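You operate a simulated robot arm through the tools that you are given. There is no shell and no other tool. Be economical: measure what you need, move in short steps, check, and stop when the job is done.

You are at the controls of a simulated robot arm. One attempt, no reset.

## Task
Fit the green board in the fixture case and screw the lid down.
Fine: both screws tight with the orange driver, driver back in its holder; the other board stays in the tray.

The check looks at the end state, three seconds after you hand in, the way a careful person would. Anything else that was tipped, shoved, dropped, spilled or broken makes it a failure. Lids that push on must go on centred and level and be pressed home; caps that screw on are set level and turned clockwise until they are tight.

## Robot
A 6-joint arm with a two-finger parallel gripper, fixed in place. Base frame: the origin is at the foot of the arm, x ahead of it, y to its left, z up; the work surface is at about z = 750. Units: mm, degrees, N and s.
With the tool pointing down near the work surface it reaches from about 180 to 640 mm from the base axis. Its first joint turns from -66.0 to 66.0 degrees. Payload 2.7 kg.
The tool frame sits at the grasp point between the pads (the TCP): z along the fingers, y along the line on which they close. The tips reach 23 mm beyond it. Largest opening 94 mm; finger width 38, thickness 10; the body of the gripper, 54 by 96 mm, starts 39 mm behind the TCP.
Orientation is that of the tool frame in the base frame, as [roll, pitch, yaw] about the fixed x, y, z axes, in that order (R = Rz(yaw) Ry(pitch) Rx(roll)). With the fingers straight down and closing along the base's y, the tool's x points along the base's -x, its y along +y and its z along -z.

## Interface
- The arm moves only by the tool step_arm. Its argument "increments" is a list of rows, each a list of 7 numbers: the shift along the tool's x, y, z in units of 25 mm (1.0 is 25 mm), then the turn, a rotation vector about the tool's x, y, z in units of 6 degrees (1.0 is 6 degrees), then the opening, from 0 (shut) to 1 (fully open). In form: [[x, y, z, rx, ry, rz, hand], ...]. A call has 1 to 10 rows; each row shifts and turns the commanded pose from where the row before left it, along the tool's axes as they then stand. A call with a number of a shift or a turn outside -1 to 1 is refused whole. A row lasts 0.2 s, in which the tool goes at most 50 mm and 8.6 degrees; a call with a longer step from one row to the next is refused whole, and so is a gripper value outside its range. A pose out of reach is approached as far as the arm can. The call stops where the force on the tool passes 40 N (or 10 N more than at its start, if that is more) or the arm is blocked; 0.2 s more then pass. Each finger travels about 45 mm/s and halts on what it meets, pressing with about 29 N; the grip force reading is that of the motor and also rises with nothing between the fingers. The clock runs only during rows and for 0.2 s after the last one: add rows that do not move to give the fingers time. The reply holds the time, the measured pose of the TCP, the force on the tool along the base axes, the opening and the grip force, in the units named above and with some noise, with the torque about the TCP (base axes, N m) and any sound that the robot's microphone picked up, and new pictures: "pictures" is both (left out), scene, wrist or none.
- Cameras (640 x 400 px; columns grow to the right, rows downward): "scene" is fixed at [80.7, -448, 1388.6]; the picture's right is [0.64, -0.77, 0.00], its down [-0.55, -0.46, -0.70] and it looks along [0.54, 0.45, -0.72] (base axes); focal length 314 px, centre (320, 200). "wrist" rides on the gripper at [86, 16, -74] in the tool frame; the picture's right is [-0.18, 0.98, 0.00], its down [-0.58, -0.11, -0.81] and it looks along [-0.79, -0.15, 0.59] (tool axes); focal length 243 px, centre (320, 200). There is no depth. A picture from a camera that has moved, and an enlarged one, comes with that camera's place and axes in the base frame and with its lens.
- close_up(camera, box): a new picture of the part [left, top, right, bottom] of that camera's present view, enlarged. No time passes.
- sign_off(): hands the job in; it is judged then, once.

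Go step by step. Nothing tells you positions but the pictures and the camera data: compare them with the known pose of the tool, close in by small moves and look again before you grip or let go. The budget is 120 turns and 200 pictures, counting those below and the enlarged ones. Unless the task says otherwise, let go and move clear before handing in, and close with one line.

The tools are called after "Call:" as a command line: name --pt "numbers of a row" for each row, then --argument value for the rest, lists and objects as JSON in quotes. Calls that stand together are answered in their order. step_arm: Moves the arm, as the interface text tells. Its arguments: {"type":"object","properties":{"increments":{"type":"array"},"pictures":{"type":"string","enum":["both","scene","wrist","none"]}},"required":["increments"]} The other tools are called the same way: close_up (camera, box) takes an enlarged picture of a part of a camera's view; sign_off () hands the job in.

At the start:

```text
clock: 0.0
ee_pos: [362.9, -15.3, 1105.4]
ee_rot: [180.0, 0.0, 180.0]
contact_force: [-1.0, 0.4, 0.6]
ft_torque: [0.02, -0.03, -0.02]
finger_gap: 94.1
finger_force: 0.1
```

scene: 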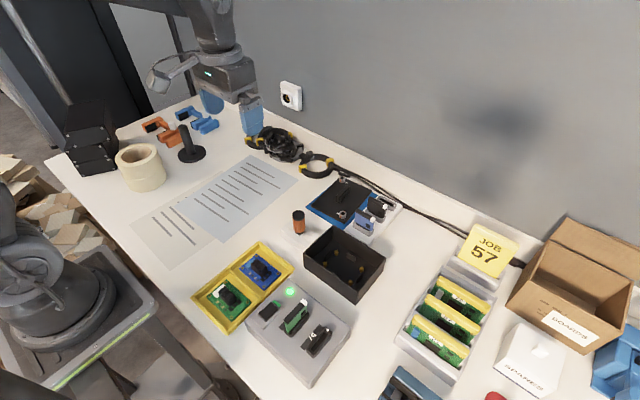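
wrist: 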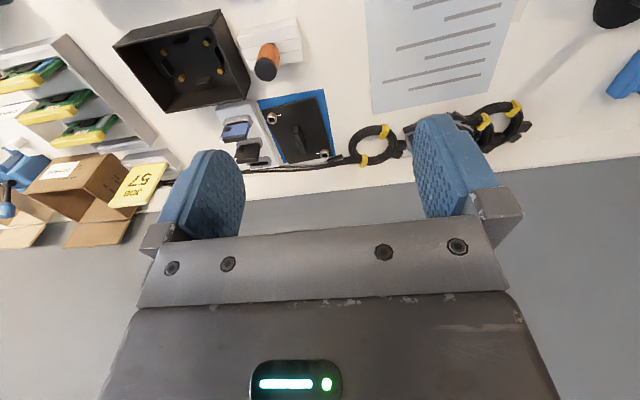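

I see a yellow tray with two boards (green and blue), a black open case, a black lid on a blue mat, an orange driver in a holder, and other fixtures. I'll zoom in to get the details first.

Call:
close_up --camera "scene" --box '[180, 220, 340, 320]'

Call:
close_up --camera "scene" --box '[280, 165, 420, 253]'

Call:
close_up --camera "scene" --box '[240, 210, 400, 390]'

```text
4.00 times, centred on (260, 270) of scene
camera zoom: at [80.7, -448.0, 1388.6], right [0.64, -0.77, 0.0], down [-0.55, -0.46, -0.7], along [0.54, 0.45, -0.72], focal length 1256 px, centre (560, -80)
```

zoom: 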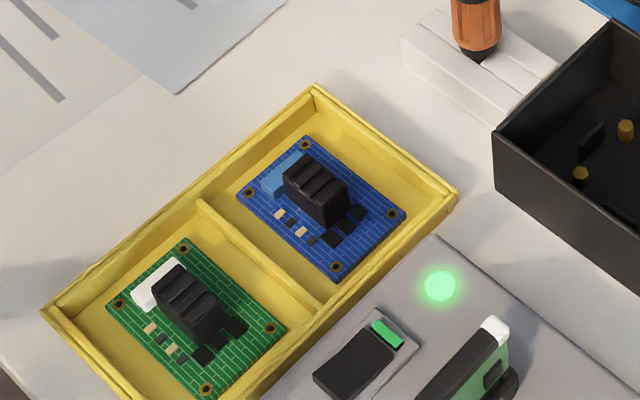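

```text
4.55 times, centred on (350, 209) of scene
camera zoom: at [80.7, -448.0, 1388.6], right [0.64, -0.77, 0.0], down [-0.55, -0.46, -0.7], along [0.54, 0.45, -0.72], focal length 1428 px, centre (184, 159)
```

zoom: 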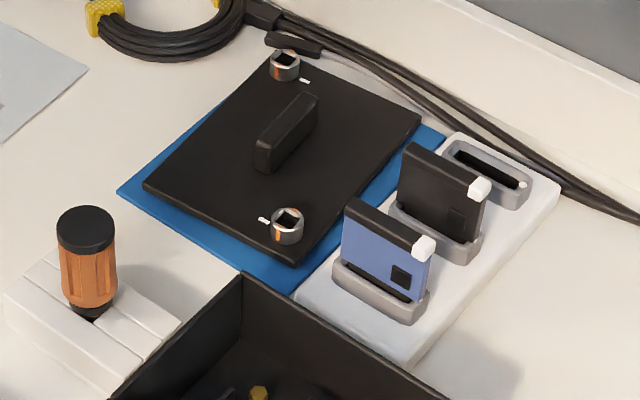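

```text
2.22 times, centred on (320, 300) of scene
camera zoom: at [80.7, -448.0, 1388.6], right [0.64, -0.77, 0.0], down [-0.55, -0.46, -0.7], along [0.54, 0.45, -0.72], focal length 698 px, centre (320, -22)
```

zoom: 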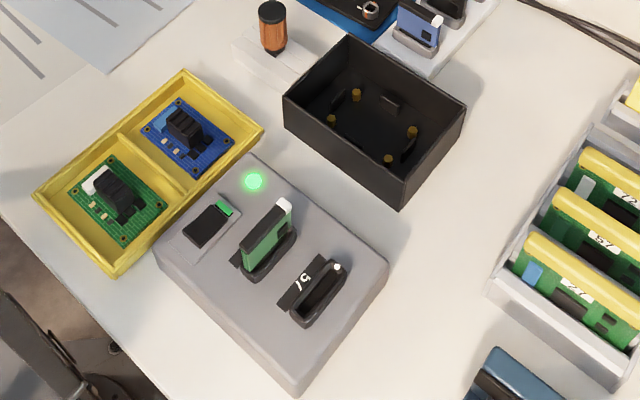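

The board holes and case posts both come out aligned with the base axes, with long sides along y. The lid lies rotated 90° relative to the case. I'll zoom on keying features.

Call:
close_up --camera "scene" --box '[300, 222, 388, 304]'

Call:
close_up --camera "scene" --box '[194, 270, 258, 324]'

Call:
close_up --camera "scene" --box '[300, 172, 384, 236]'

Call:
close_up --camera "scene" --box '[276, 200, 326, 250]'

```text
4.88 times, centred on (344, 263) of scene
camera zoom: at [80.7, -448.0, 1388.6], right [0.64, -0.77, 0.0], down [-0.55, -0.46, -0.7], along [0.54, 0.45, -0.72], focal length 1532 px, centre (203, -107)
```

zoom: 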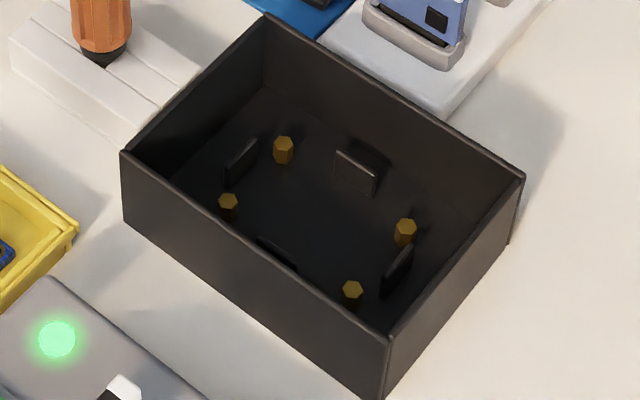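

```text
7.41 times, centred on (226, 297) of scene
camera zoom: at [80.7, -448.0, 1388.6], right [0.64, -0.77, 0.0], down [-0.55, -0.46, -0.7], along [0.54, 0.45, -0.72], focal length 2326 px, centre (1016, -518)
```

zoom: 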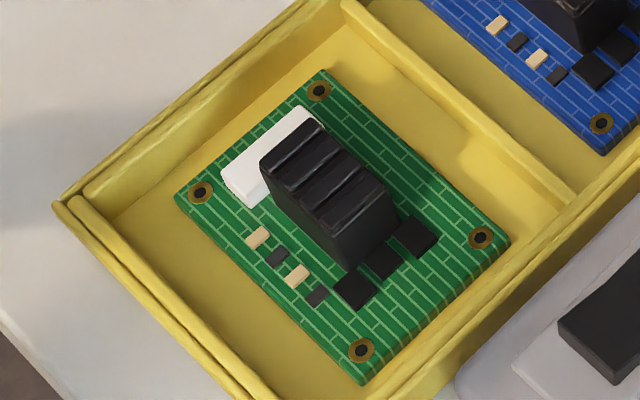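

```text
6.25 times, centred on (342, 204) of scene
camera zoom: at [80.7, -448.0, 1388.6], right [0.64, -0.77, 0.0], down [-0.55, -0.46, -0.7], along [0.54, 0.45, -0.72], focal length 1963 px, centre (182, 175)
```

zoom: 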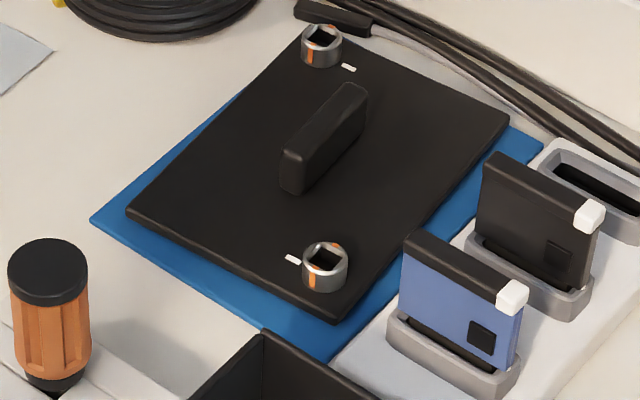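

```text
8.00 times, centred on (301, 225) of scene
camera zoom: at [80.7, -448.0, 1388.6], right [0.64, -0.77, 0.0], down [-0.55, -0.46, -0.7], along [0.54, 0.45, -0.72], focal length 2513 px, centre (472, 0)
```

zoom: 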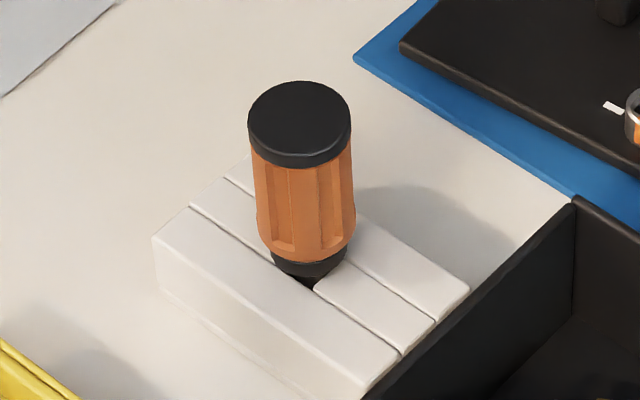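

The case has four symmetric guide tabs and four posts, so there is no keying. The board's block and the lid handle are the grips. I'm moving above the green board at about (201, -93).

Call:
step_arm --pt "0.646 -0.311 0.82 0 0 0 1" --pt "0.646 -0.311 0.82 0 0 0 1" --pt "0.646 -0.311 0.82 0 0 0 1" --pt "0.646 -0.311 0.82 0 0 0 1" --pt "0.646 -0.311 0.82 0 0 0 1" --pt "0.646 -0.311 0.82 0 0 0 1" --pt "0.646 -0.311 0.82 0 0 0 1" --pt "0.646 -0.311 0.82 0 0 0 1" --pt "0.646 -0.311 0.82 0 0 0 1" --pt "0.646 -0.311 0.82 0 0 0 1" --pictures "none"

Call:
step_arm --pt "0 0 0 0 0 1 0.6" --pt "0 0 0 0 0 1 0.6" --pt "0 0 0 0 0 1 0.6" --pt "0 0 0 0 0 1 0.6" --pt "0 0 0 0 0 1 0.6" --pt "0 0 0 0 0 1 0.6" --pt "0 0 0 0 0 1 0.6" --pt "0 0 0 0 0 1 0.6" --pictures "none"

Call:
step_arm --pt "0 0 0 0 0 1 0.6" --pt "0 0 0 0 0 1 0.6" --pt "0 0 0 0 0 1 0.6" --pt "0 0 0 0 0 1 0.6" --pt "0 0 0 0 0 1 0.6" --pt "0 0 0 0 0 1 0.6" --pt "0 0 0 0 0 1 0.6" --pt "0 0 0 0 0 0 0.6" --pt "0 0 0 0 0 0 0.6"

```text
clock: 2.2
ee_pos: [218.9, -100.1, 901.9]
ee_rot: [179.7, -0.1, -179.9]
contact_force: [-0.2, -0.1, -0.8]
ft_torque: [0.01, -0.03, -0.04]
finger_gap: 94.0
finger_force: 0.0
out of reach, approached as far as the arm can: row 9, 10
```

```text
clock: 4.0
ee_pos: [219.5, -100.4, 903.7]
ee_rot: [-180.0, 0.0, 131.9]
contact_force: [0.3, -0.4, -0.9]
ft_torque: [-0.02, 0.01, 0.01]
finger_gap: 56.1
finger_force: 0.0
```

```text
clock: 6.0
ee_pos: [217.6, -100.9, 902.3]
ee_rot: [-180.0, 0.0, 90.0]
contact_force: [-0.3, 0.5, -1.0]
ft_torque: [0.02, 0.01, -0.02]
finger_gap: 56.4
finger_force: 0.0
camera wrist: at [234.6, -14.7, 976.1], right [0.98, -0.18, 0.0], down [-0.11, -0.58, 0.81], along [-0.15, -0.79, -0.59], focal length 243 px, centre (320, 200)
```

scene: 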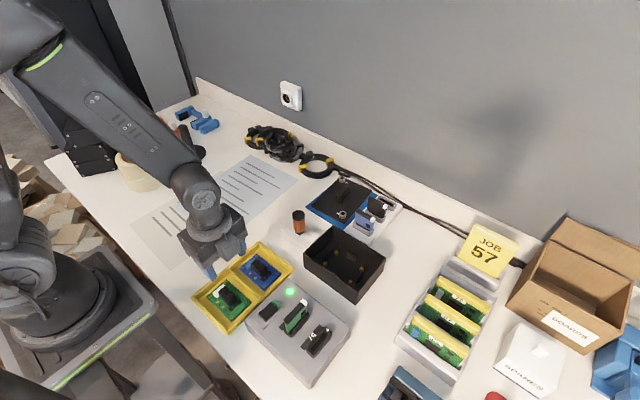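
wrist: 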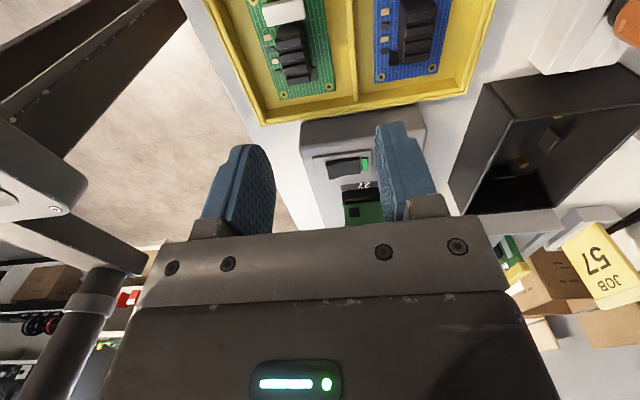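

The elevated pose was slightly out of reach, but lower down there is more reach. I'll descend toward z≈830 over the board and look again.

Call:
step_arm --pt "0 0 0.72 0 0 0 0.6" --pt "0 0 0.72 0 0 0 0.6" --pt "0.1 -0.2 0.72 0 0 0 0.6" --pt "0.1 -0.2 0.72 0 0 0 0.6" --pt "0.1 -0.2 0 0 0 0 0.6" --pt "0 0 0 0 0 0 0.6"

```text
clock: 7.4
ee_pos: [210.4, -94.7, 826.6]
ee_rot: [180.0, -0.5, 90.0]
contact_force: [-0.3, 0.1, 0.3]
ft_torque: [0.0, 0.01, -0.02]
finger_gap: 56.3
finger_force: 0.1
out of reach, approached as far as the arm can: row 3, 5
camera wrist: at [226.0, -9.8, 902.0], right [0.98, -0.18, 0.0], down [-0.11, -0.59, 0.8], along [-0.15, -0.79, -0.6], focal length 243 px, centre (320, 200)
```

scene: 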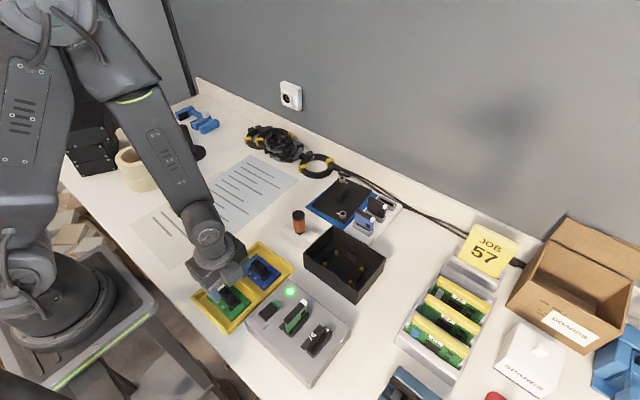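
wrist: 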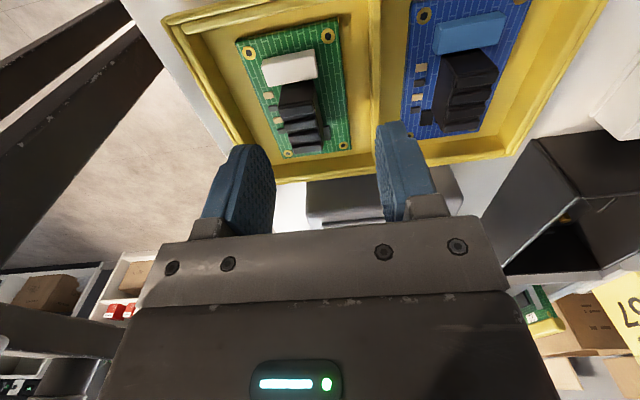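

The block is at about (200, -94). I'll narrow the opening, descend a bit, and shift -x.

Call:
step_arm --pt "0 0 0.3 0 0 0 0.45" --pt "0 -0.2 0.3 0 0 0 0.45" --pt "0 -0.2 0.2 0 0 0 0.45" --pt "0 0 0 0 0 0 0.45" --pictures "wrist"

```text
clock: 8.4
ee_pos: [199.4, -95.3, 808.7]
ee_rot: [-180.0, 0.0, 90.1]
contact_force: [-1.0, 0.5, -0.3]
ft_torque: [0.03, -0.01, 0.01]
finger_gap: 42.3
finger_force: 0.0
camera wrist: at [215.0, -9.2, 881.1], right [0.98, -0.18, 0.0], down [-0.11, -0.58, 0.81], along [-0.15, -0.79, -0.59], focal length 243 px, centre (320, 200)
```

wrist: 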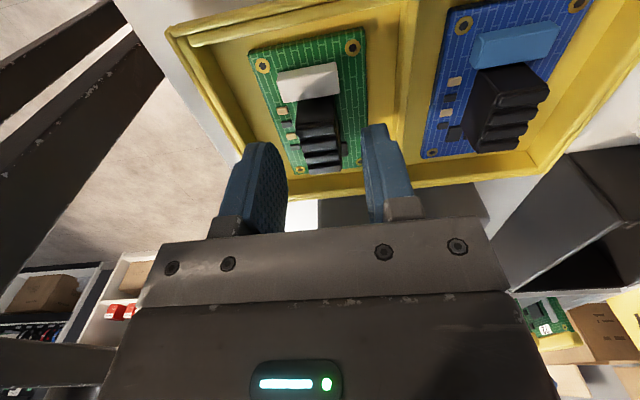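

Tips straddle the block. I'll descend to TCP z≈789 and close.

Call:
step_arm --pt "0 0 0.4 0 0 0 0.45" --pt "0 0 0.4 0 0 0 0.45" --pt "0 0 0 0 0 0 0.45"

```text
clock: 9.2
ee_pos: [199.3, -96.6, 786.7]
ee_rot: [-180.0, 0.0, 90.1]
contact_force: [-0.5, 0.1, -0.1]
ft_torque: [-0.01, 0.01, -0.01]
finger_gap: 42.3
finger_force: 0.0
camera wrist: at [215.0, -10.3, 861.2], right [0.98, -0.18, 0.0], down [-0.11, -0.58, 0.81], along [-0.15, -0.79, -0.59], focal length 243 px, centre (320, 200)
```

scene: 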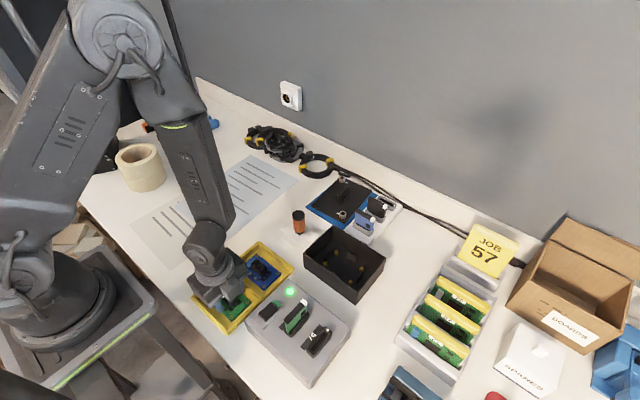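
wrist: 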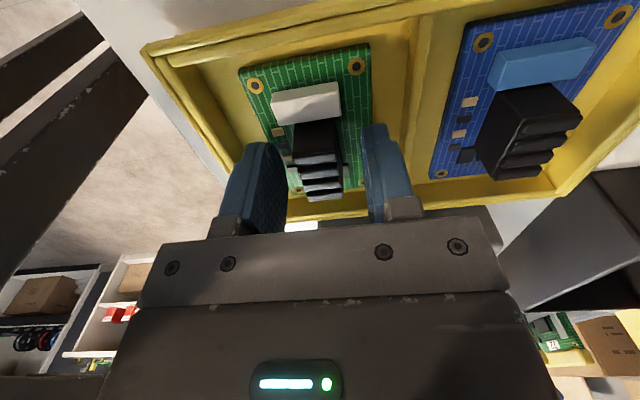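

Positions look good with no contact. Closing on the block.

Call:
step_arm --pt "0 0 0 0 0 0 0" --pt "0 0 0 0 0 0 0" --pt "0 0 0 0 0 0 0" --pt "0 0 0 0 0 0 0" --pictures "wrist"

```text
clock: 10.2
ee_pos: [200.1, -97.2, 786.6]
ee_rot: [179.9, 0.0, 90.1]
contact_force: [-0.2, 0.4, 0.5]
ft_torque: [-0.04, -0.02, -0.01]
finger_gap: 19.5
finger_force: 28.8
camera wrist: at [215.0, -10.3, 861.4], right [0.98, -0.18, 0.0], down [-0.11, -0.58, 0.81], along [-0.15, -0.79, -0.59], focal length 243 px, centre (320, 200)
```

wrist: 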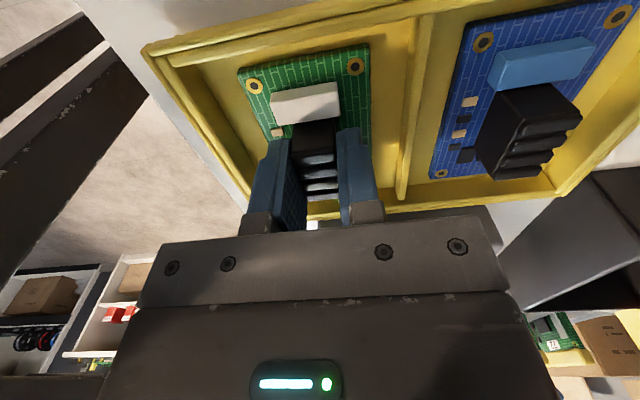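

Block gripped (19.5 mm). Lifting straight up a little, then outward and up.

Call:
step_arm --pt "0 0 -0.4 0 0 0 0" --pt "0 0 -0.5 0 0 0 0" --pt "0 0.4 -0.7 0 0 0 0" --pt "0 0.6 -0.7 0 0 0 0" --pt "0 0.6 -0.7 0 0 0 0" --pt "0 0.6 -0.7 0 0 0 0" --pt "0 0.6 -0.7 0 0 0 0"

```text
clock: 11.8
ee_pos: [270.5, -97.4, 898.6]
ee_rot: [-180.0, 0.0, 89.9]
contact_force: [-0.3, 0.9, 0.2]
ft_torque: [0.0, 0.02, -0.04]
finger_gap: 19.3
finger_force: 28.8
camera wrist: at [285.7, -11.6, 972.0], right [0.98, -0.18, 0.0], down [-0.11, -0.58, 0.81], along [-0.15, -0.79, -0.59], focal length 243 px, centre (320, 200)
```

scene: 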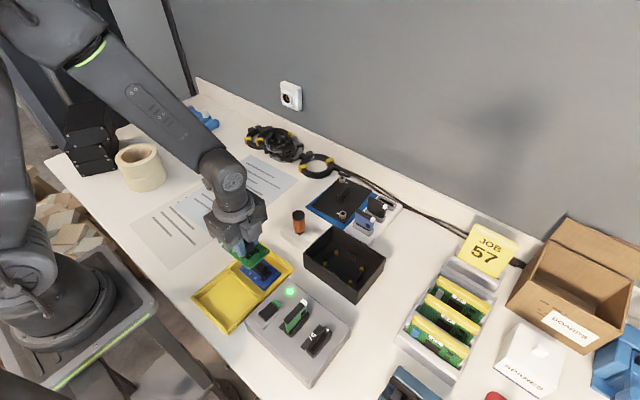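
wrist: 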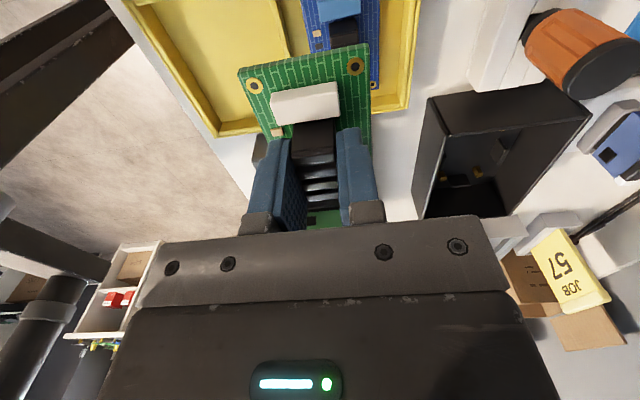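

Board held level and roughly centred on the TCP. Moving above the case at about (421, -236).

Call:
step_arm --pt "-0.792 0.86 0 0 0 0 0" --pt "-0.792 0.86 0 0 0 0 0" --pt "-0.792 0.86 0 0 0 0 0" --pt "-0.792 0.86 0 0 0 0 0" --pt "-0.792 0.86 0 0 0 0 0" --pt "-0.792 0.86 0 0 0 0 0" --pt "-0.792 0.86 0 0 0 0 0" --pt "0 0 0 0 0 0 0"

Call:
close_up --camera "scene" --box '[280, 180, 400, 310]'

```text
clock: 13.6
ee_pos: [422.0, -235.9, 899.1]
ee_rot: [-180.0, 0.0, 90.0]
contact_force: [-0.6, 1.0, -1.5]
ft_torque: [-0.01, 0.02, 0.0]
finger_gap: 19.6
finger_force: 28.8
camera wrist: at [436.9, -149.1, 973.1], right [0.98, -0.18, 0.0], down [-0.11, -0.58, 0.81], along [-0.15, -0.79, -0.59], focal length 243 px, centre (320, 200)
```

scene: 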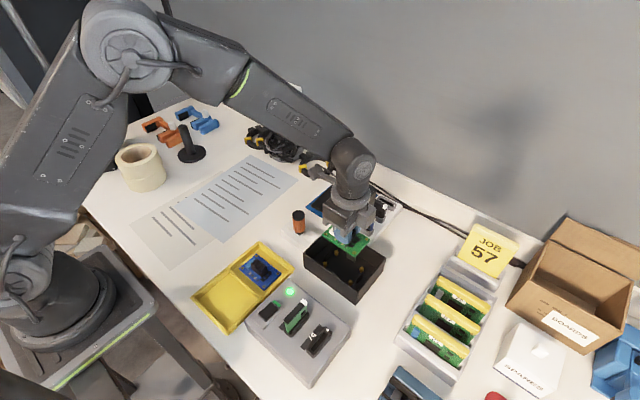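
wrist: 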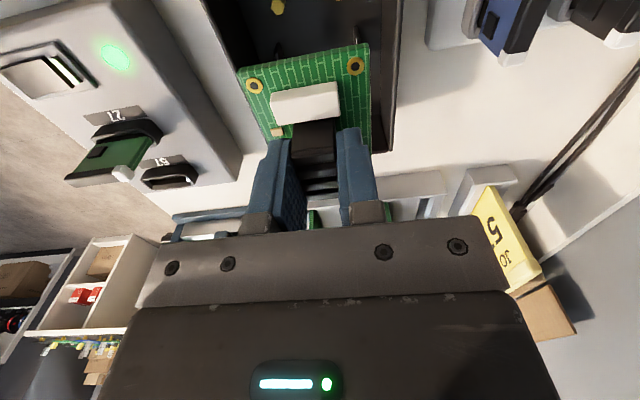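

```text
3.08 times, centred on (340, 245) of scene
camera zoom: at [80.7, -448.0, 1388.6], right [0.64, -0.77, 0.0], down [-0.55, -0.46, -0.7], along [0.54, 0.45, -0.72], focal length 966 px, centre (258, 62)
```

zoom: 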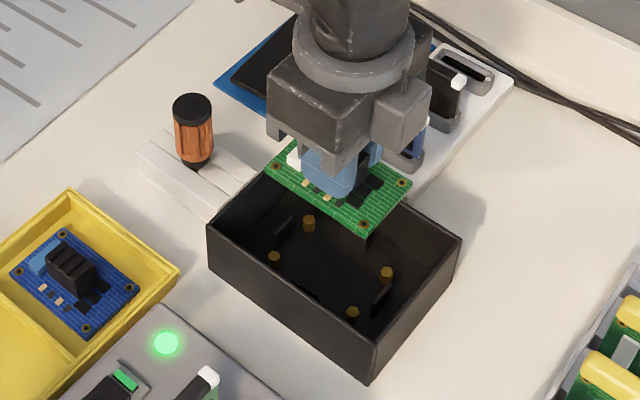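

I'll sidestep +x/+y a little so the wrist camera can see the posts past the board and measure them accurately.

Call:
step_arm --pt "0.7 0.8 0 0 0 0 0" --pt "0.7 0.8 0 0 0 0 0" --pt "0.6 0.8 0 0 0 0 0" --pt "0 0 0 0 0 0 0" --pictures "none"

Call:
close_up --camera "wrist" --box '[80, 0, 400, 200]'

```text
clock: 14.6
ee_pos: [480.3, -184.6, 898.5]
ee_rot: [179.9, 0.0, 89.9]
contact_force: [0.1, -0.7, -0.7]
ft_torque: [0.03, -0.01, -0.01]
finger_gap: 19.5
finger_force: 28.7
```

```text
2.00 times, centred on (240, 100) of wrist
camera zoom: at [496.1, -98.2, 972.1], right [0.98, -0.18, 0.0], down [-0.11, -0.58, 0.81], along [-0.15, -0.79, -0.59], focal length 485 px, centre (480, 400)
```

zoom: 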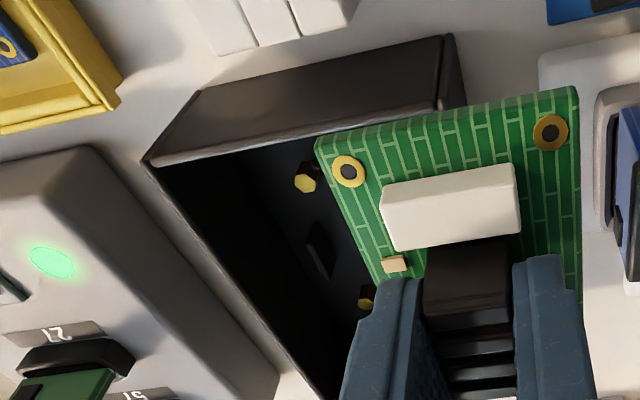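

The wrist and scene estimates differ by a few mm. I'll go back over the case, lower to just above the rim, and compare board holes with posts in the scene camera, where the bias cancels.

Call:
step_arm --pt "-0.7 -0.8 0.1 0 0 0 0" --pt "-0.7 -0.8 0.5 0 0 0 0" --pt "-0.68 -0.79 0.7 0 0 0 0" --pt "0 0 0.7 0 0 0 0" --pt "0 0 0.5 0 0 0 0" --pt "0 0 0 0 0 0 0" --pt "0 0 0 0 0 0 0" --pictures "wrist"

Call:
close_up --camera "scene" --box '[300, 220, 396, 304]'

```text
clock: 16.2
ee_pos: [420.1, -237.7, 836.0]
ee_rot: [179.9, 0.0, 90.0]
contact_force: [-0.9, 0.2, -0.7]
ft_torque: [0.02, 0.01, 0.01]
finger_gap: 19.4
finger_force: 28.6
camera wrist: at [435.5, -150.6, 909.2], right [0.98, -0.18, 0.0], down [-0.11, -0.58, 0.81], along [-0.15, -0.79, -0.59], focal length 243 px, centre (320, 200)
```

wrist: 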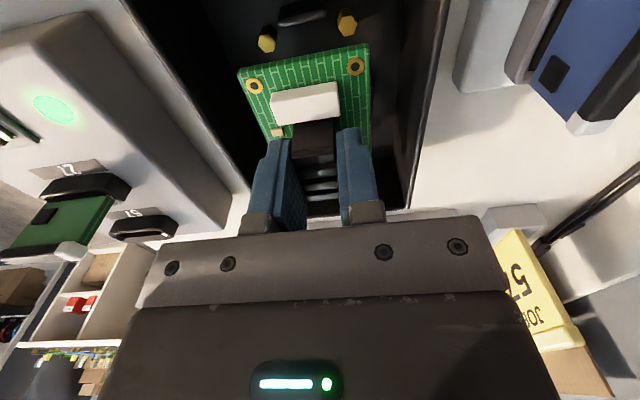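

```text
4.76 times, centred on (348, 262) of scene
camera zoom: at [80.7, -448.0, 1388.6], right [0.64, -0.77, 0.0], down [-0.55, -0.46, -0.7], along [0.54, 0.45, -0.72], focal length 1496 px, centre (187, -95)
```

zoom: 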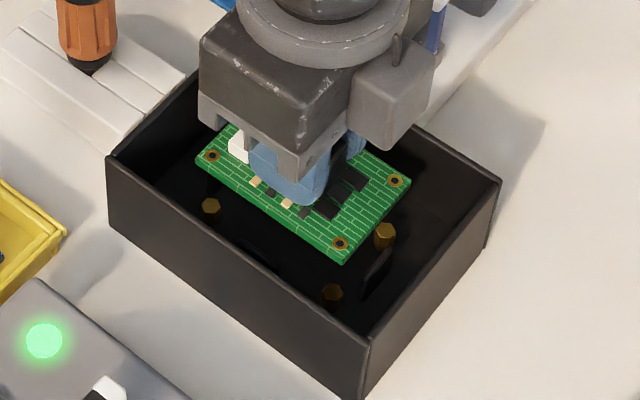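

The two views nearly agree, within about 2–3 mm. I'll take tighter zooms to refine.

Call:
close_up --camera "wrist" --box '[230, 0, 390, 100]'

Call:
close_up --camera "scene" --box '[338, 250, 392, 286]'

Call:
close_up --camera "scene" --box '[324, 242, 368, 270]'

```text
4.00 times, centred on (310, 50) of wrist
camera zoom: at [435.5, -150.6, 909.2], right [0.98, -0.18, 0.0], down [-0.11, -0.58, 0.81], along [-0.15, -0.79, -0.59], focal length 970 px, centre (360, 800)
```

zoom: 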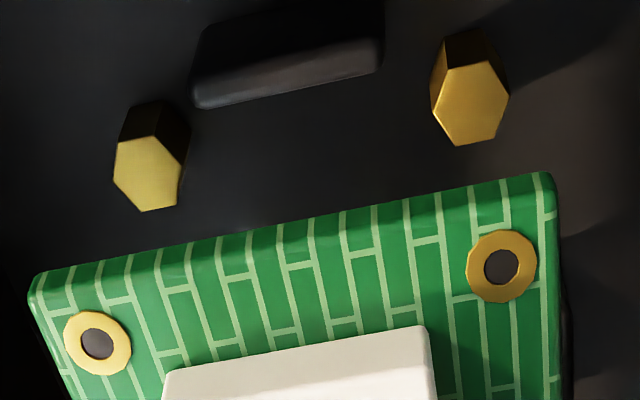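

```text
11.11 times, centred on (365, 268) of scene
camera zoom: at [80.7, -448.0, 1388.6], right [0.64, -0.77, 0.0], down [-0.55, -0.46, -0.7], along [0.54, 0.45, -0.72], focal length 3490 px, centre (-180, -556)
```

zoom: 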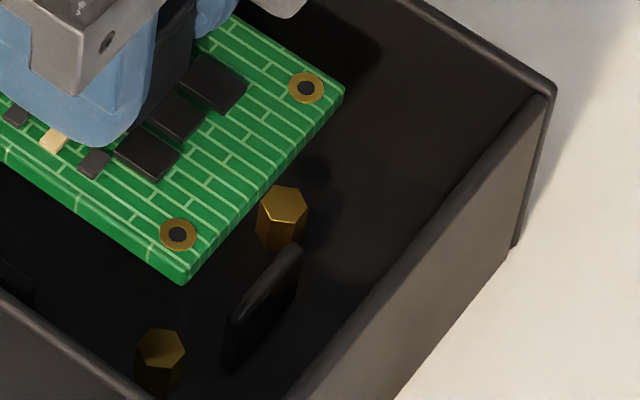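

```text
14.29 times, centred on (346, 256) of scene
camera zoom: at [80.7, -448.0, 1388.6], right [0.64, -0.77, 0.0], down [-0.55, -0.46, -0.7], along [0.54, 0.45, -0.72], focal length 4487 px, centre (-51, -600)
```

zoom: 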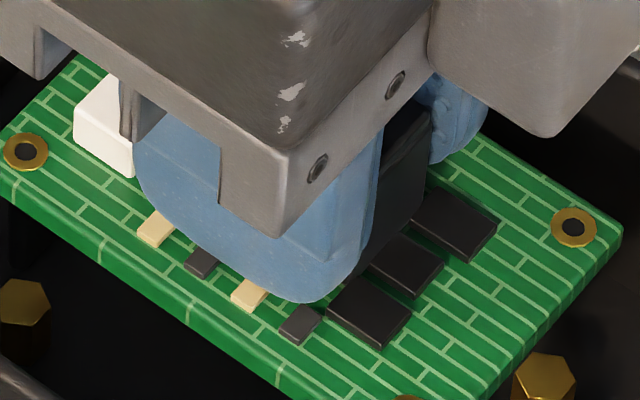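

The refined measurements agree within about 0.5 mm, so the board is well aligned over the posts (post tops z≈766). Descending most of the way, then small steps.

Call:
step_arm --pt "0 0 0.4 0 0 0 0" --pt "0 0 0.4 0 0 0 0" --pt "0 0 0.3 0 0 0 0" --pt "0 0 0.2 0 0 0 0" --pt "0 0 0 0 0 0 0" --pictures "wrist"

Call:
close_up --camera "scene" --box '[310, 235, 390, 289]'

```text
clock: 17.4
ee_pos: [420.7, -236.3, 802.1]
ee_rot: [-180.0, 0.0, 90.0]
contact_force: [0.4, 0.0, 0.3]
ft_torque: [0.01, 0.02, -0.01]
finger_gap: 19.6
finger_force: 28.8
camera wrist: at [435.9, -150.0, 876.6], right [0.98, -0.18, 0.0], down [-0.11, -0.58, 0.81], along [-0.15, -0.79, -0.59], focal length 243 px, centre (320, 200)
```

wrist: 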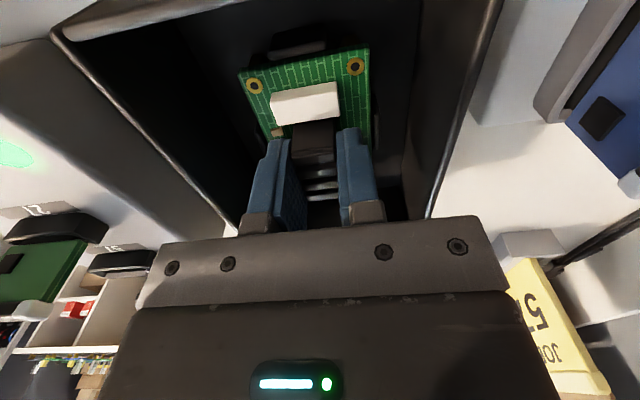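

```text
7.41 times, centred on (350, 262) of scene
camera zoom: at [80.7, -448.0, 1388.6], right [0.64, -0.77, 0.0], down [-0.55, -0.46, -0.7], along [0.54, 0.45, -0.72], focal length 2326 px, centre (98, -259)
```

zoom: 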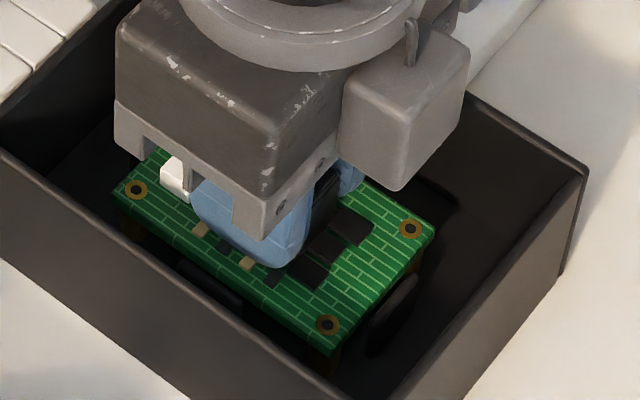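

Board sits between the guide tabs just above the posts. Lowering gently.

Call:
step_arm --pt "0 0 0.08 0 0 0 0" --pt "0 0 0.08 0 0 0 0" --pt "0 0 0.04 0 0 0 0" --pt "0 0 0 0 0 0 0" --pictures "none"

```text
clock: 18.4
ee_pos: [420.8, -236.5, 798.8]
ee_rot: [179.8, 0.1, 90.0]
contact_force: [-4.8, 2.7, 25.6]
ft_torque: [0.08, 0.1, -0.04]
finger_gap: 19.5
finger_force: 29.2
```

Contact at 25 N, z≈798.8. Checking whether it is seated on the posts or caught on a tab.

Call:
close_up --camera "wrist" --box '[220, 0, 420, 125]'

Call:
close_up --camera "scene" --box '[318, 245, 378, 285]'

```text
3.20 times, centred on (320, 62) of wrist
camera zoom: at [436.0, -150.2, 872.4], right [0.98, -0.18, 0.0], down [-0.11, -0.58, 0.81], along [-0.15, -0.79, -0.59], focal length 776 px, centre (320, 640)
```

zoom: 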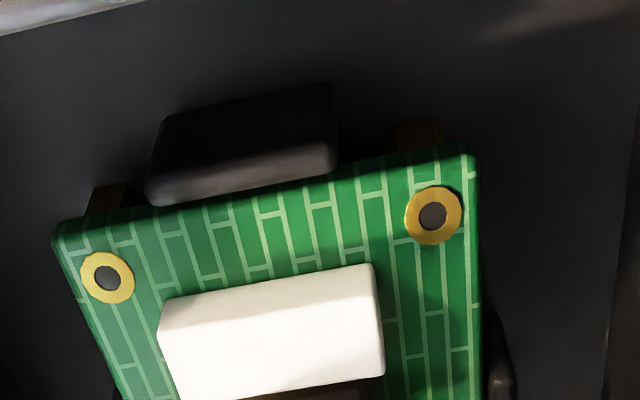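

```text
10.00 times, centred on (348, 265) of scene
camera zoom: at [80.2, -447.7, 1388.7], right [0.64, -0.77, 0.0], down [-0.55, -0.46, -0.7], along [0.54, 0.45, -0.72], focal length 3141 px, centre (40, -450)
```

zoom: 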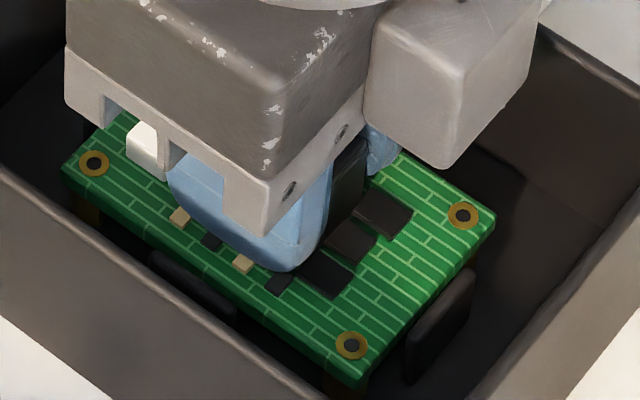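

Torque at contact is near zero at 25 N, so the load is symmetric, consistent with seating on all four posts. I'll release slightly, rise and inspect.

Call:
step_arm --pt "0 0 0 0 0 0 0.32" --pt "0 0 0 0 0 0 0.32" --pt "0 0 -0.3 0 0 0 0.32" --pt "0 0 -0.6 0 0 0 0.32" --pt "0 0 -1 0 0 0 0.32" --pt "0 0 -1 0 0 0 0.32" --pt "0 0 0 0 0 0 0.32" --pictures "wrist"

Call:
close_up --camera "scene" --box '[300, 222, 396, 302]'

```text
clock: 20.0
ee_pos: [421.0, -235.6, 868.8]
ee_rot: [-180.0, 0.0, 90.0]
contact_force: [0.0, 0.6, 0.9]
ft_torque: [-0.01, 0.02, -0.02]
finger_gap: 30.2
finger_force: 0.0
camera wrist: at [436.4, -150.3, 943.5], right [0.98, -0.18, 0.0], down [-0.11, -0.58, 0.81], along [-0.15, -0.79, -0.59], focal length 243 px, centre (320, 200)
```

wrist: 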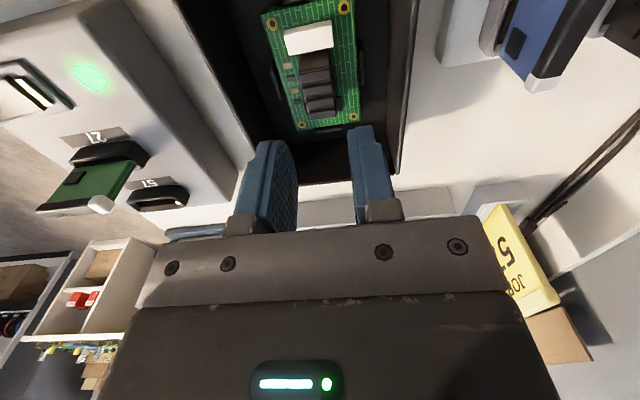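

```text
5.00 times, centred on (348, 262) of scene
camera zoom: at [80.7, -448.0, 1388.6], right [0.64, -0.77, 0.0], down [-0.55, -0.46, -0.7], along [0.54, 0.45, -0.72], focal length 1570 px, centre (180, -110)
```

zoom: 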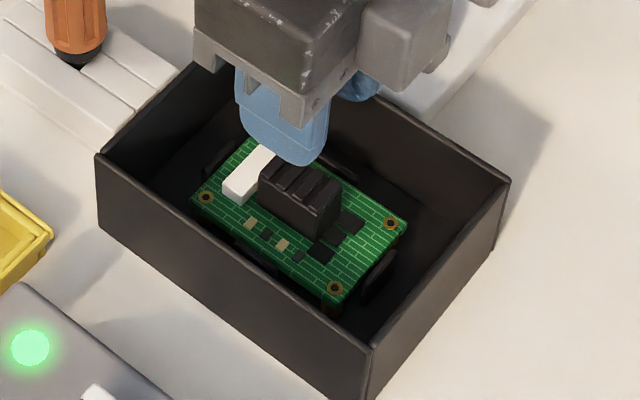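

Board appears seated between the tabs. Now moving to view the lid: travel to about (560,-103) and rotate back to close along y.

Call:
step_arm --pt "0 0 -0.6 0 0 0 0.5" --pt "0.885 0.927 0 0 0 0 0.5" --pt "0.885 0.927 0 0 0 0 0.5" --pt "0.885 0.927 0 0 0 0 0.5" --pt "0.885 0.927 0 0 0 0 0.5" --pt "0.885 0.927 0 0 0 0 0.5" --pt "0.885 0.927 0 0 0 0 0.5" --pictures "none"

Call:
step_arm --pt "0 0 0 0 0 -1 0.5" --pt "0 0 0 0 0 -1 0.5" --pt "0 0 0 0 0 -1 0.5" --pt "0 0 0 0 0 -1 0.5" --pt "0 0 0 0 0 -1 0.5" --pt "0 0 0 0 0 -1 0.5" --pt "0 0 0 0 0 -1 0.5" --pt "0 0 0 0 0 -1 0.5" --pictures "none"

Call:
step_arm --pt "0 0 0 0 0 -1 0.5" --pt "0 0 0 0 0 -1 0.5" --pt "0 0 0 0 0 -1 0.5" --pt "0 0 0 0 0 -1 0.5" --pt "0 0 0 0 0 -1 0.5" --pt "0 0 0 0 0 -1 0.5" --pt "0 0 0 0 0 -1 0.5" --pt "0 0 0 0 0 0 0.5"

Call:
close_up --camera "scene" --box '[310, 235, 390, 289]'

```text
clock: 21.6
ee_pos: [557.5, -103.8, 885.2]
ee_rot: [180.0, -0.1, 89.9]
contact_force: [0.4, -0.2, 0.2]
ft_torque: [0.01, 0.01, 0.04]
finger_gap: 46.9
finger_force: 0.0
```

```text
clock: 23.4
ee_pos: [560.5, -102.5, 885.4]
ee_rot: [-179.9, 0.0, 138.2]
contact_force: [0.3, -0.2, -0.6]
ft_torque: [-0.02, 0.01, 0.03]
finger_gap: 46.8
finger_force: 0.1
```

```text
clock: 25.2
ee_pos: [560.1, -103.7, 885.5]
ee_rot: [179.9, -0.1, -179.8]
contact_force: [0.1, 0.1, 0.3]
ft_torque: [0.0, -0.02, 0.01]
finger_gap: 47.0
finger_force: 0.1
camera wrist: at [472.3, -88.2, 959.8], right [0.18, 0.98, 0.0], down [0.58, -0.11, 0.81], along [0.79, -0.15, -0.59], focal length 243 px, centre (320, 200)
```

scene: 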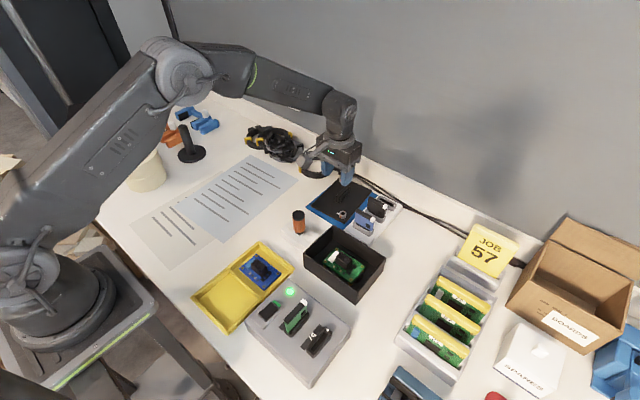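
wrist: 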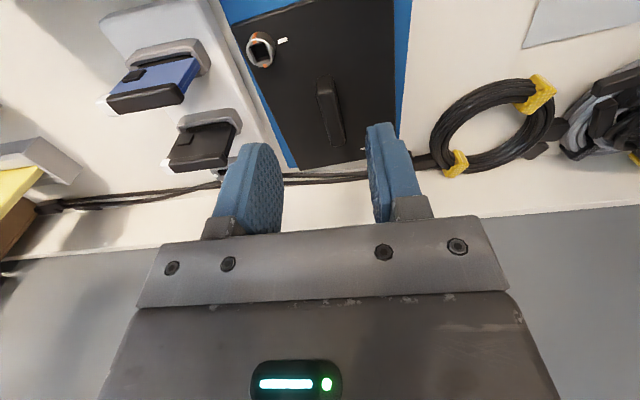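

```text
7.41 times, centred on (350, 262) of scene
camera zoom: at [80.7, -448.0, 1388.6], right [0.64, -0.77, 0.0], down [-0.55, -0.46, -0.7], along [0.54, 0.45, -0.72], focal length 2326 px, centre (98, -259)
```

zoom: 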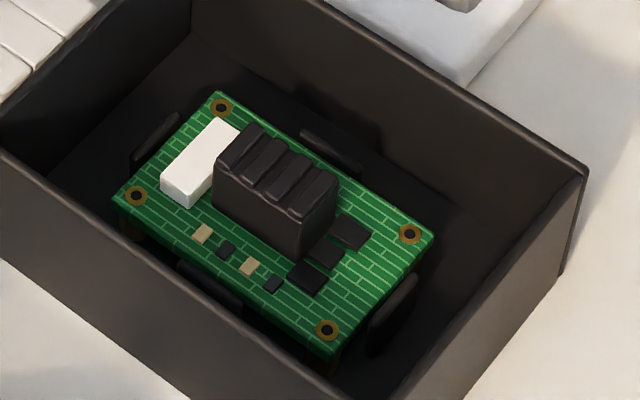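

Board is level and centred on all four posts. Now measuring the lid with the wrist camera zoom.

Call:
close_up --camera "wrist" --box '[220, 0, 420, 180]'

Call:
close_up --camera "scene" --box '[300, 165, 396, 240]'

```text
2.22 times, centred on (320, 90) of wrist
camera zoom: at [472.3, -88.2, 959.8], right [0.18, 0.98, 0.0], down [0.58, -0.11, 0.81], along [0.79, -0.15, -0.59], focal length 539 px, centre (320, 444)
```

zoom: 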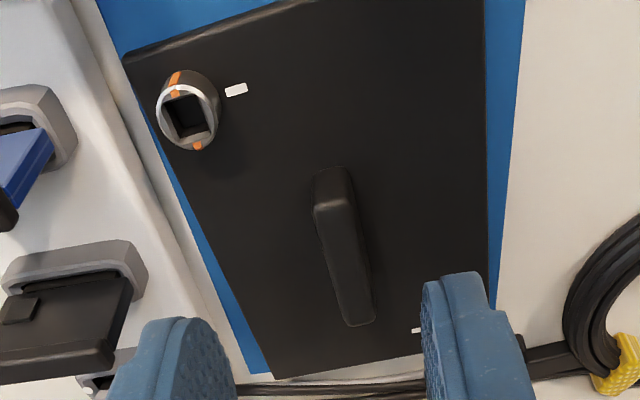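

```text
5.33 times, centred on (348, 202) of scene
camera zoom: at [80.7, -448.0, 1388.6], right [0.64, -0.77, 0.0], down [-0.55, -0.46, -0.7], along [0.54, 0.45, -0.72], focal length 1675 px, centre (171, 187)
```

zoom: 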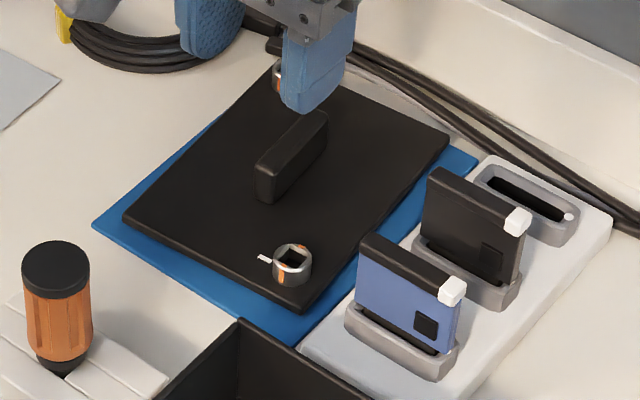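

Handle is at about (596,-101), rotated ~3° ccw. Approaching above it with a 3° yaw.

Call:
step_arm --pt "-0.45 0.03 0.7 0 0 -0.17 0.5" --pt "-0.45 0.03 0.7 0 0 -0.17 0.5" --pt "-0.45 0.03 0.6 0 0 -0.17 0.5" --pt "0 0 0 0 0 0 0.5" --pictures "none"

Call:
close_up --camera "wrist" --box '[180, 0, 460, 175]'

Call:
close_up --camera "scene" --box '[300, 165, 396, 240]'

```text
clock: 26.2
ee_pos: [594.0, -100.4, 834.4]
ee_rot: [180.0, 0.1, -176.8]
contact_force: [-1.0, -0.4, -0.4]
ft_torque: [-0.01, 0.0, -0.01]
finger_gap: 47.0
finger_force: 0.0
```

```text
2.29 times, centred on (320, 88) of wrist
camera zoom: at [505.0, -89.6, 909.0], right [0.13, 0.99, 0.0], down [0.59, -0.08, 0.81], along [0.8, -0.11, -0.59], focal length 555 px, centre (320, 457)
```

zoom: 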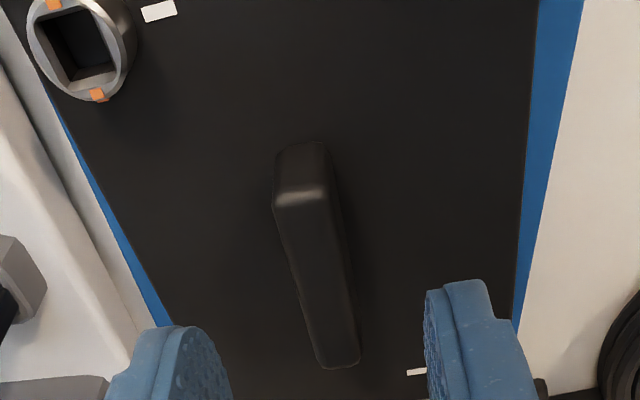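

```text
5.33 times, centred on (348, 202) of scene
camera zoom: at [80.7, -448.0, 1388.6], right [0.64, -0.77, 0.0], down [-0.55, -0.46, -0.7], along [0.54, 0.45, -0.72], focal length 1675 px, centre (171, 187)
```

zoom: 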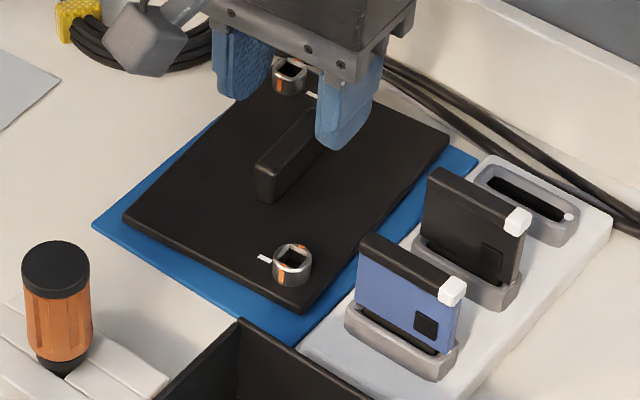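

Parallax gives the handle centre ≈ (603,-101), top z≈779. Descending around it with +8 mm x correction.

Call:
step_arm --pt "-0.32 -0.05 0.5 0 0 0 0.5" --pt "0 0 0.5 0 0 0 0.5" --pt "0 0 0.5 0 0 0 0.5" --pt "0 0 0.25 0 0 0 0.5" --pt "0 0 0 0 0 0 0.5"

Call:
close_up --camera "scene" --box '[315, 165, 379, 215]'

```text
clock: 27.4
ee_pos: [600.9, -100.6, 791.5]
ee_rot: [-180.0, -0.1, -176.9]
contact_force: [0.2, 0.0, 0.3]
ft_torque: [0.0, 0.0, -0.01]
finger_gap: 47.0
finger_force: 0.1
camera wrist: at [513.7, -90.8, 865.0], right [0.13, 0.99, 0.0], down [0.59, -0.08, 0.81], along [0.8, -0.11, -0.59], focal length 243 px, centre (320, 200)
```

scene: 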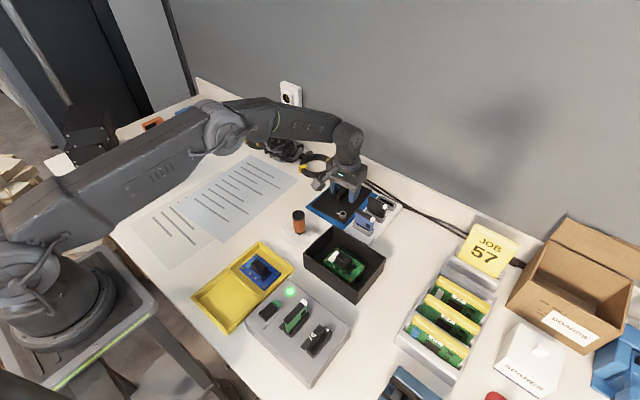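
wrist: 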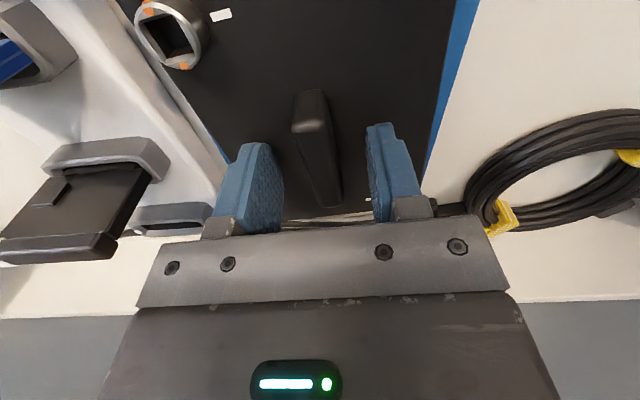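

```text
8.00 times, centred on (347, 190) of scene
camera zoom: at [80.7, -448.0, 1388.6], right [0.64, -0.77, 0.0], down [-0.55, -0.46, -0.7], along [0.54, 0.45, -0.72], focal length 2513 px, centre (104, 280)
```

zoom: 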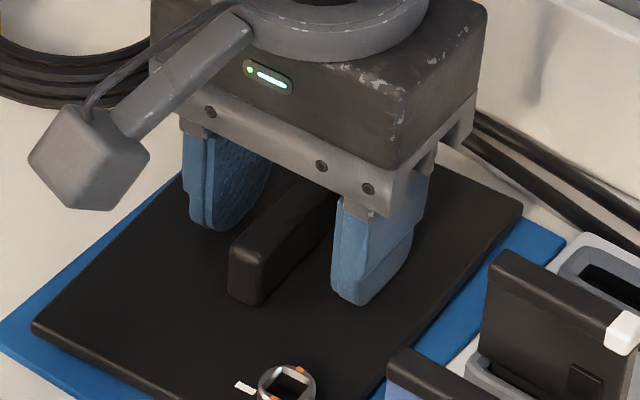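

Fingers straddle the handle with ~9 mm to the lid. Lowering 6 mm and closing.

Call:
step_arm --pt "0 0 0.12 0 0 0 0.5" --pt "0 0 0.12 0 0 0 0.5" --pt "0 0 0 0 0 0 0" --pt "0 0 0 0 0 0 0" --pt "0 0 0 0 0 0 0" --pt "0 0 0 0 0 0 0" --pt "0 0 0 0 0 0 0" --pictures "wrist"

```text
clock: 29.0
ee_pos: [604.2, -100.2, 789.6]
ee_rot: [180.0, 0.6, -176.7]
contact_force: [3.6, 15.6, 26.4]
ft_torque: [0.22, -0.1, 0.78]
finger_gap: 13.9
finger_force: 28.1
camera wrist: at [515.6, -89.4, 863.0], right [0.13, 0.99, 0.0], down [0.58, -0.08, 0.81], along [0.81, -0.1, -0.58], focal length 243 px, centre (320, 200)
```

wrist: 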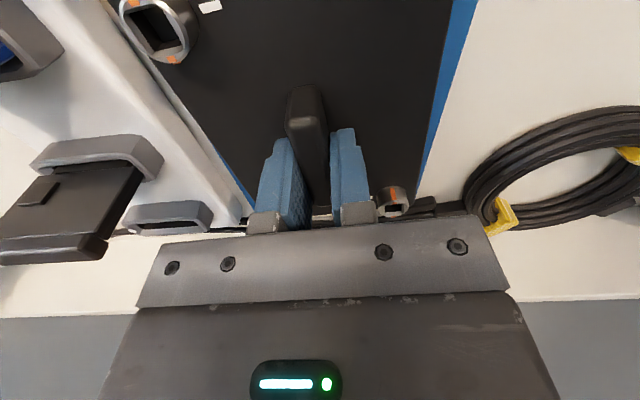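

The tips touched the lid top (z≈767); the handle is gripped at 13.9 mm. Lifting gently.

Call:
step_arm --pt "0 0 -0.15 0 0 0 0" --pt "0 0 -0.15 0 0 0 0" --pt "0 0 -0.3 0 0 0 0" --pt "0 0 -0.4 0 0 0 0" --pt "0 0 0 0 0 0 0"

Call:
close_up --camera "scene" --box '[300, 150, 396, 230]'

```text
clock: 30.2
ee_pos: [601.5, -101.8, 810.4]
ee_rot: [-180.0, 0.0, -177.0]
contact_force: [0.1, -0.4, -0.1]
ft_torque: [-0.03, -0.03, 0.01]
finger_gap: 13.9
finger_force: 28.8
camera wrist: at [513.3, -90.5, 884.1], right [0.13, 0.99, 0.0], down [0.59, -0.08, 0.81], along [0.8, -0.11, -0.59], focal length 243 px, centre (320, 200)
```

scene: 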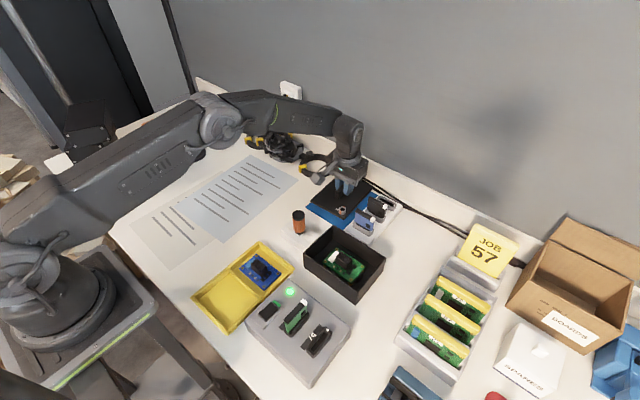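
wrist: 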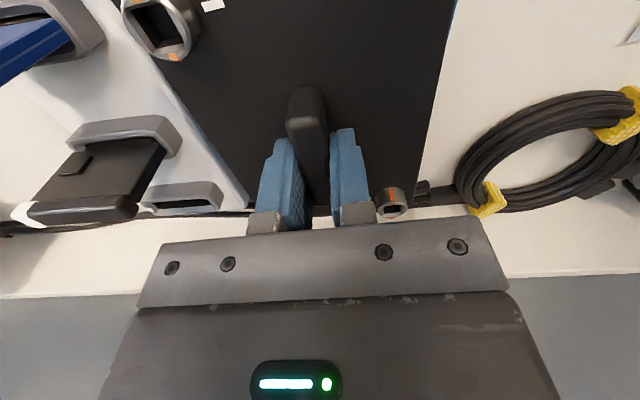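

```text
5.00 times, centred on (348, 190) of scene
camera zoom: at [80.7, -448.0, 1388.6], right [0.64, -0.77, 0.0], down [-0.55, -0.46, -0.7], along [0.54, 0.45, -0.72], focal length 1570 px, centre (180, 250)
```

zoom: 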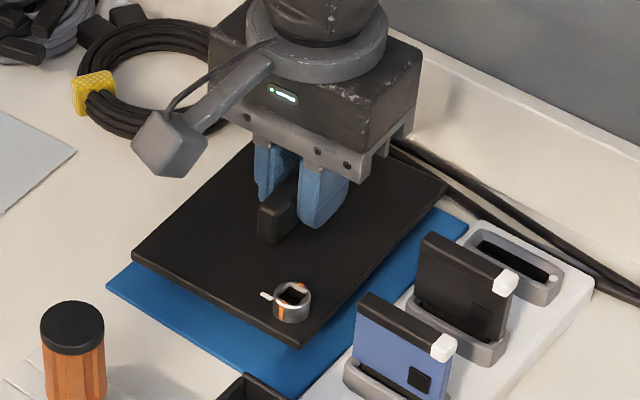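

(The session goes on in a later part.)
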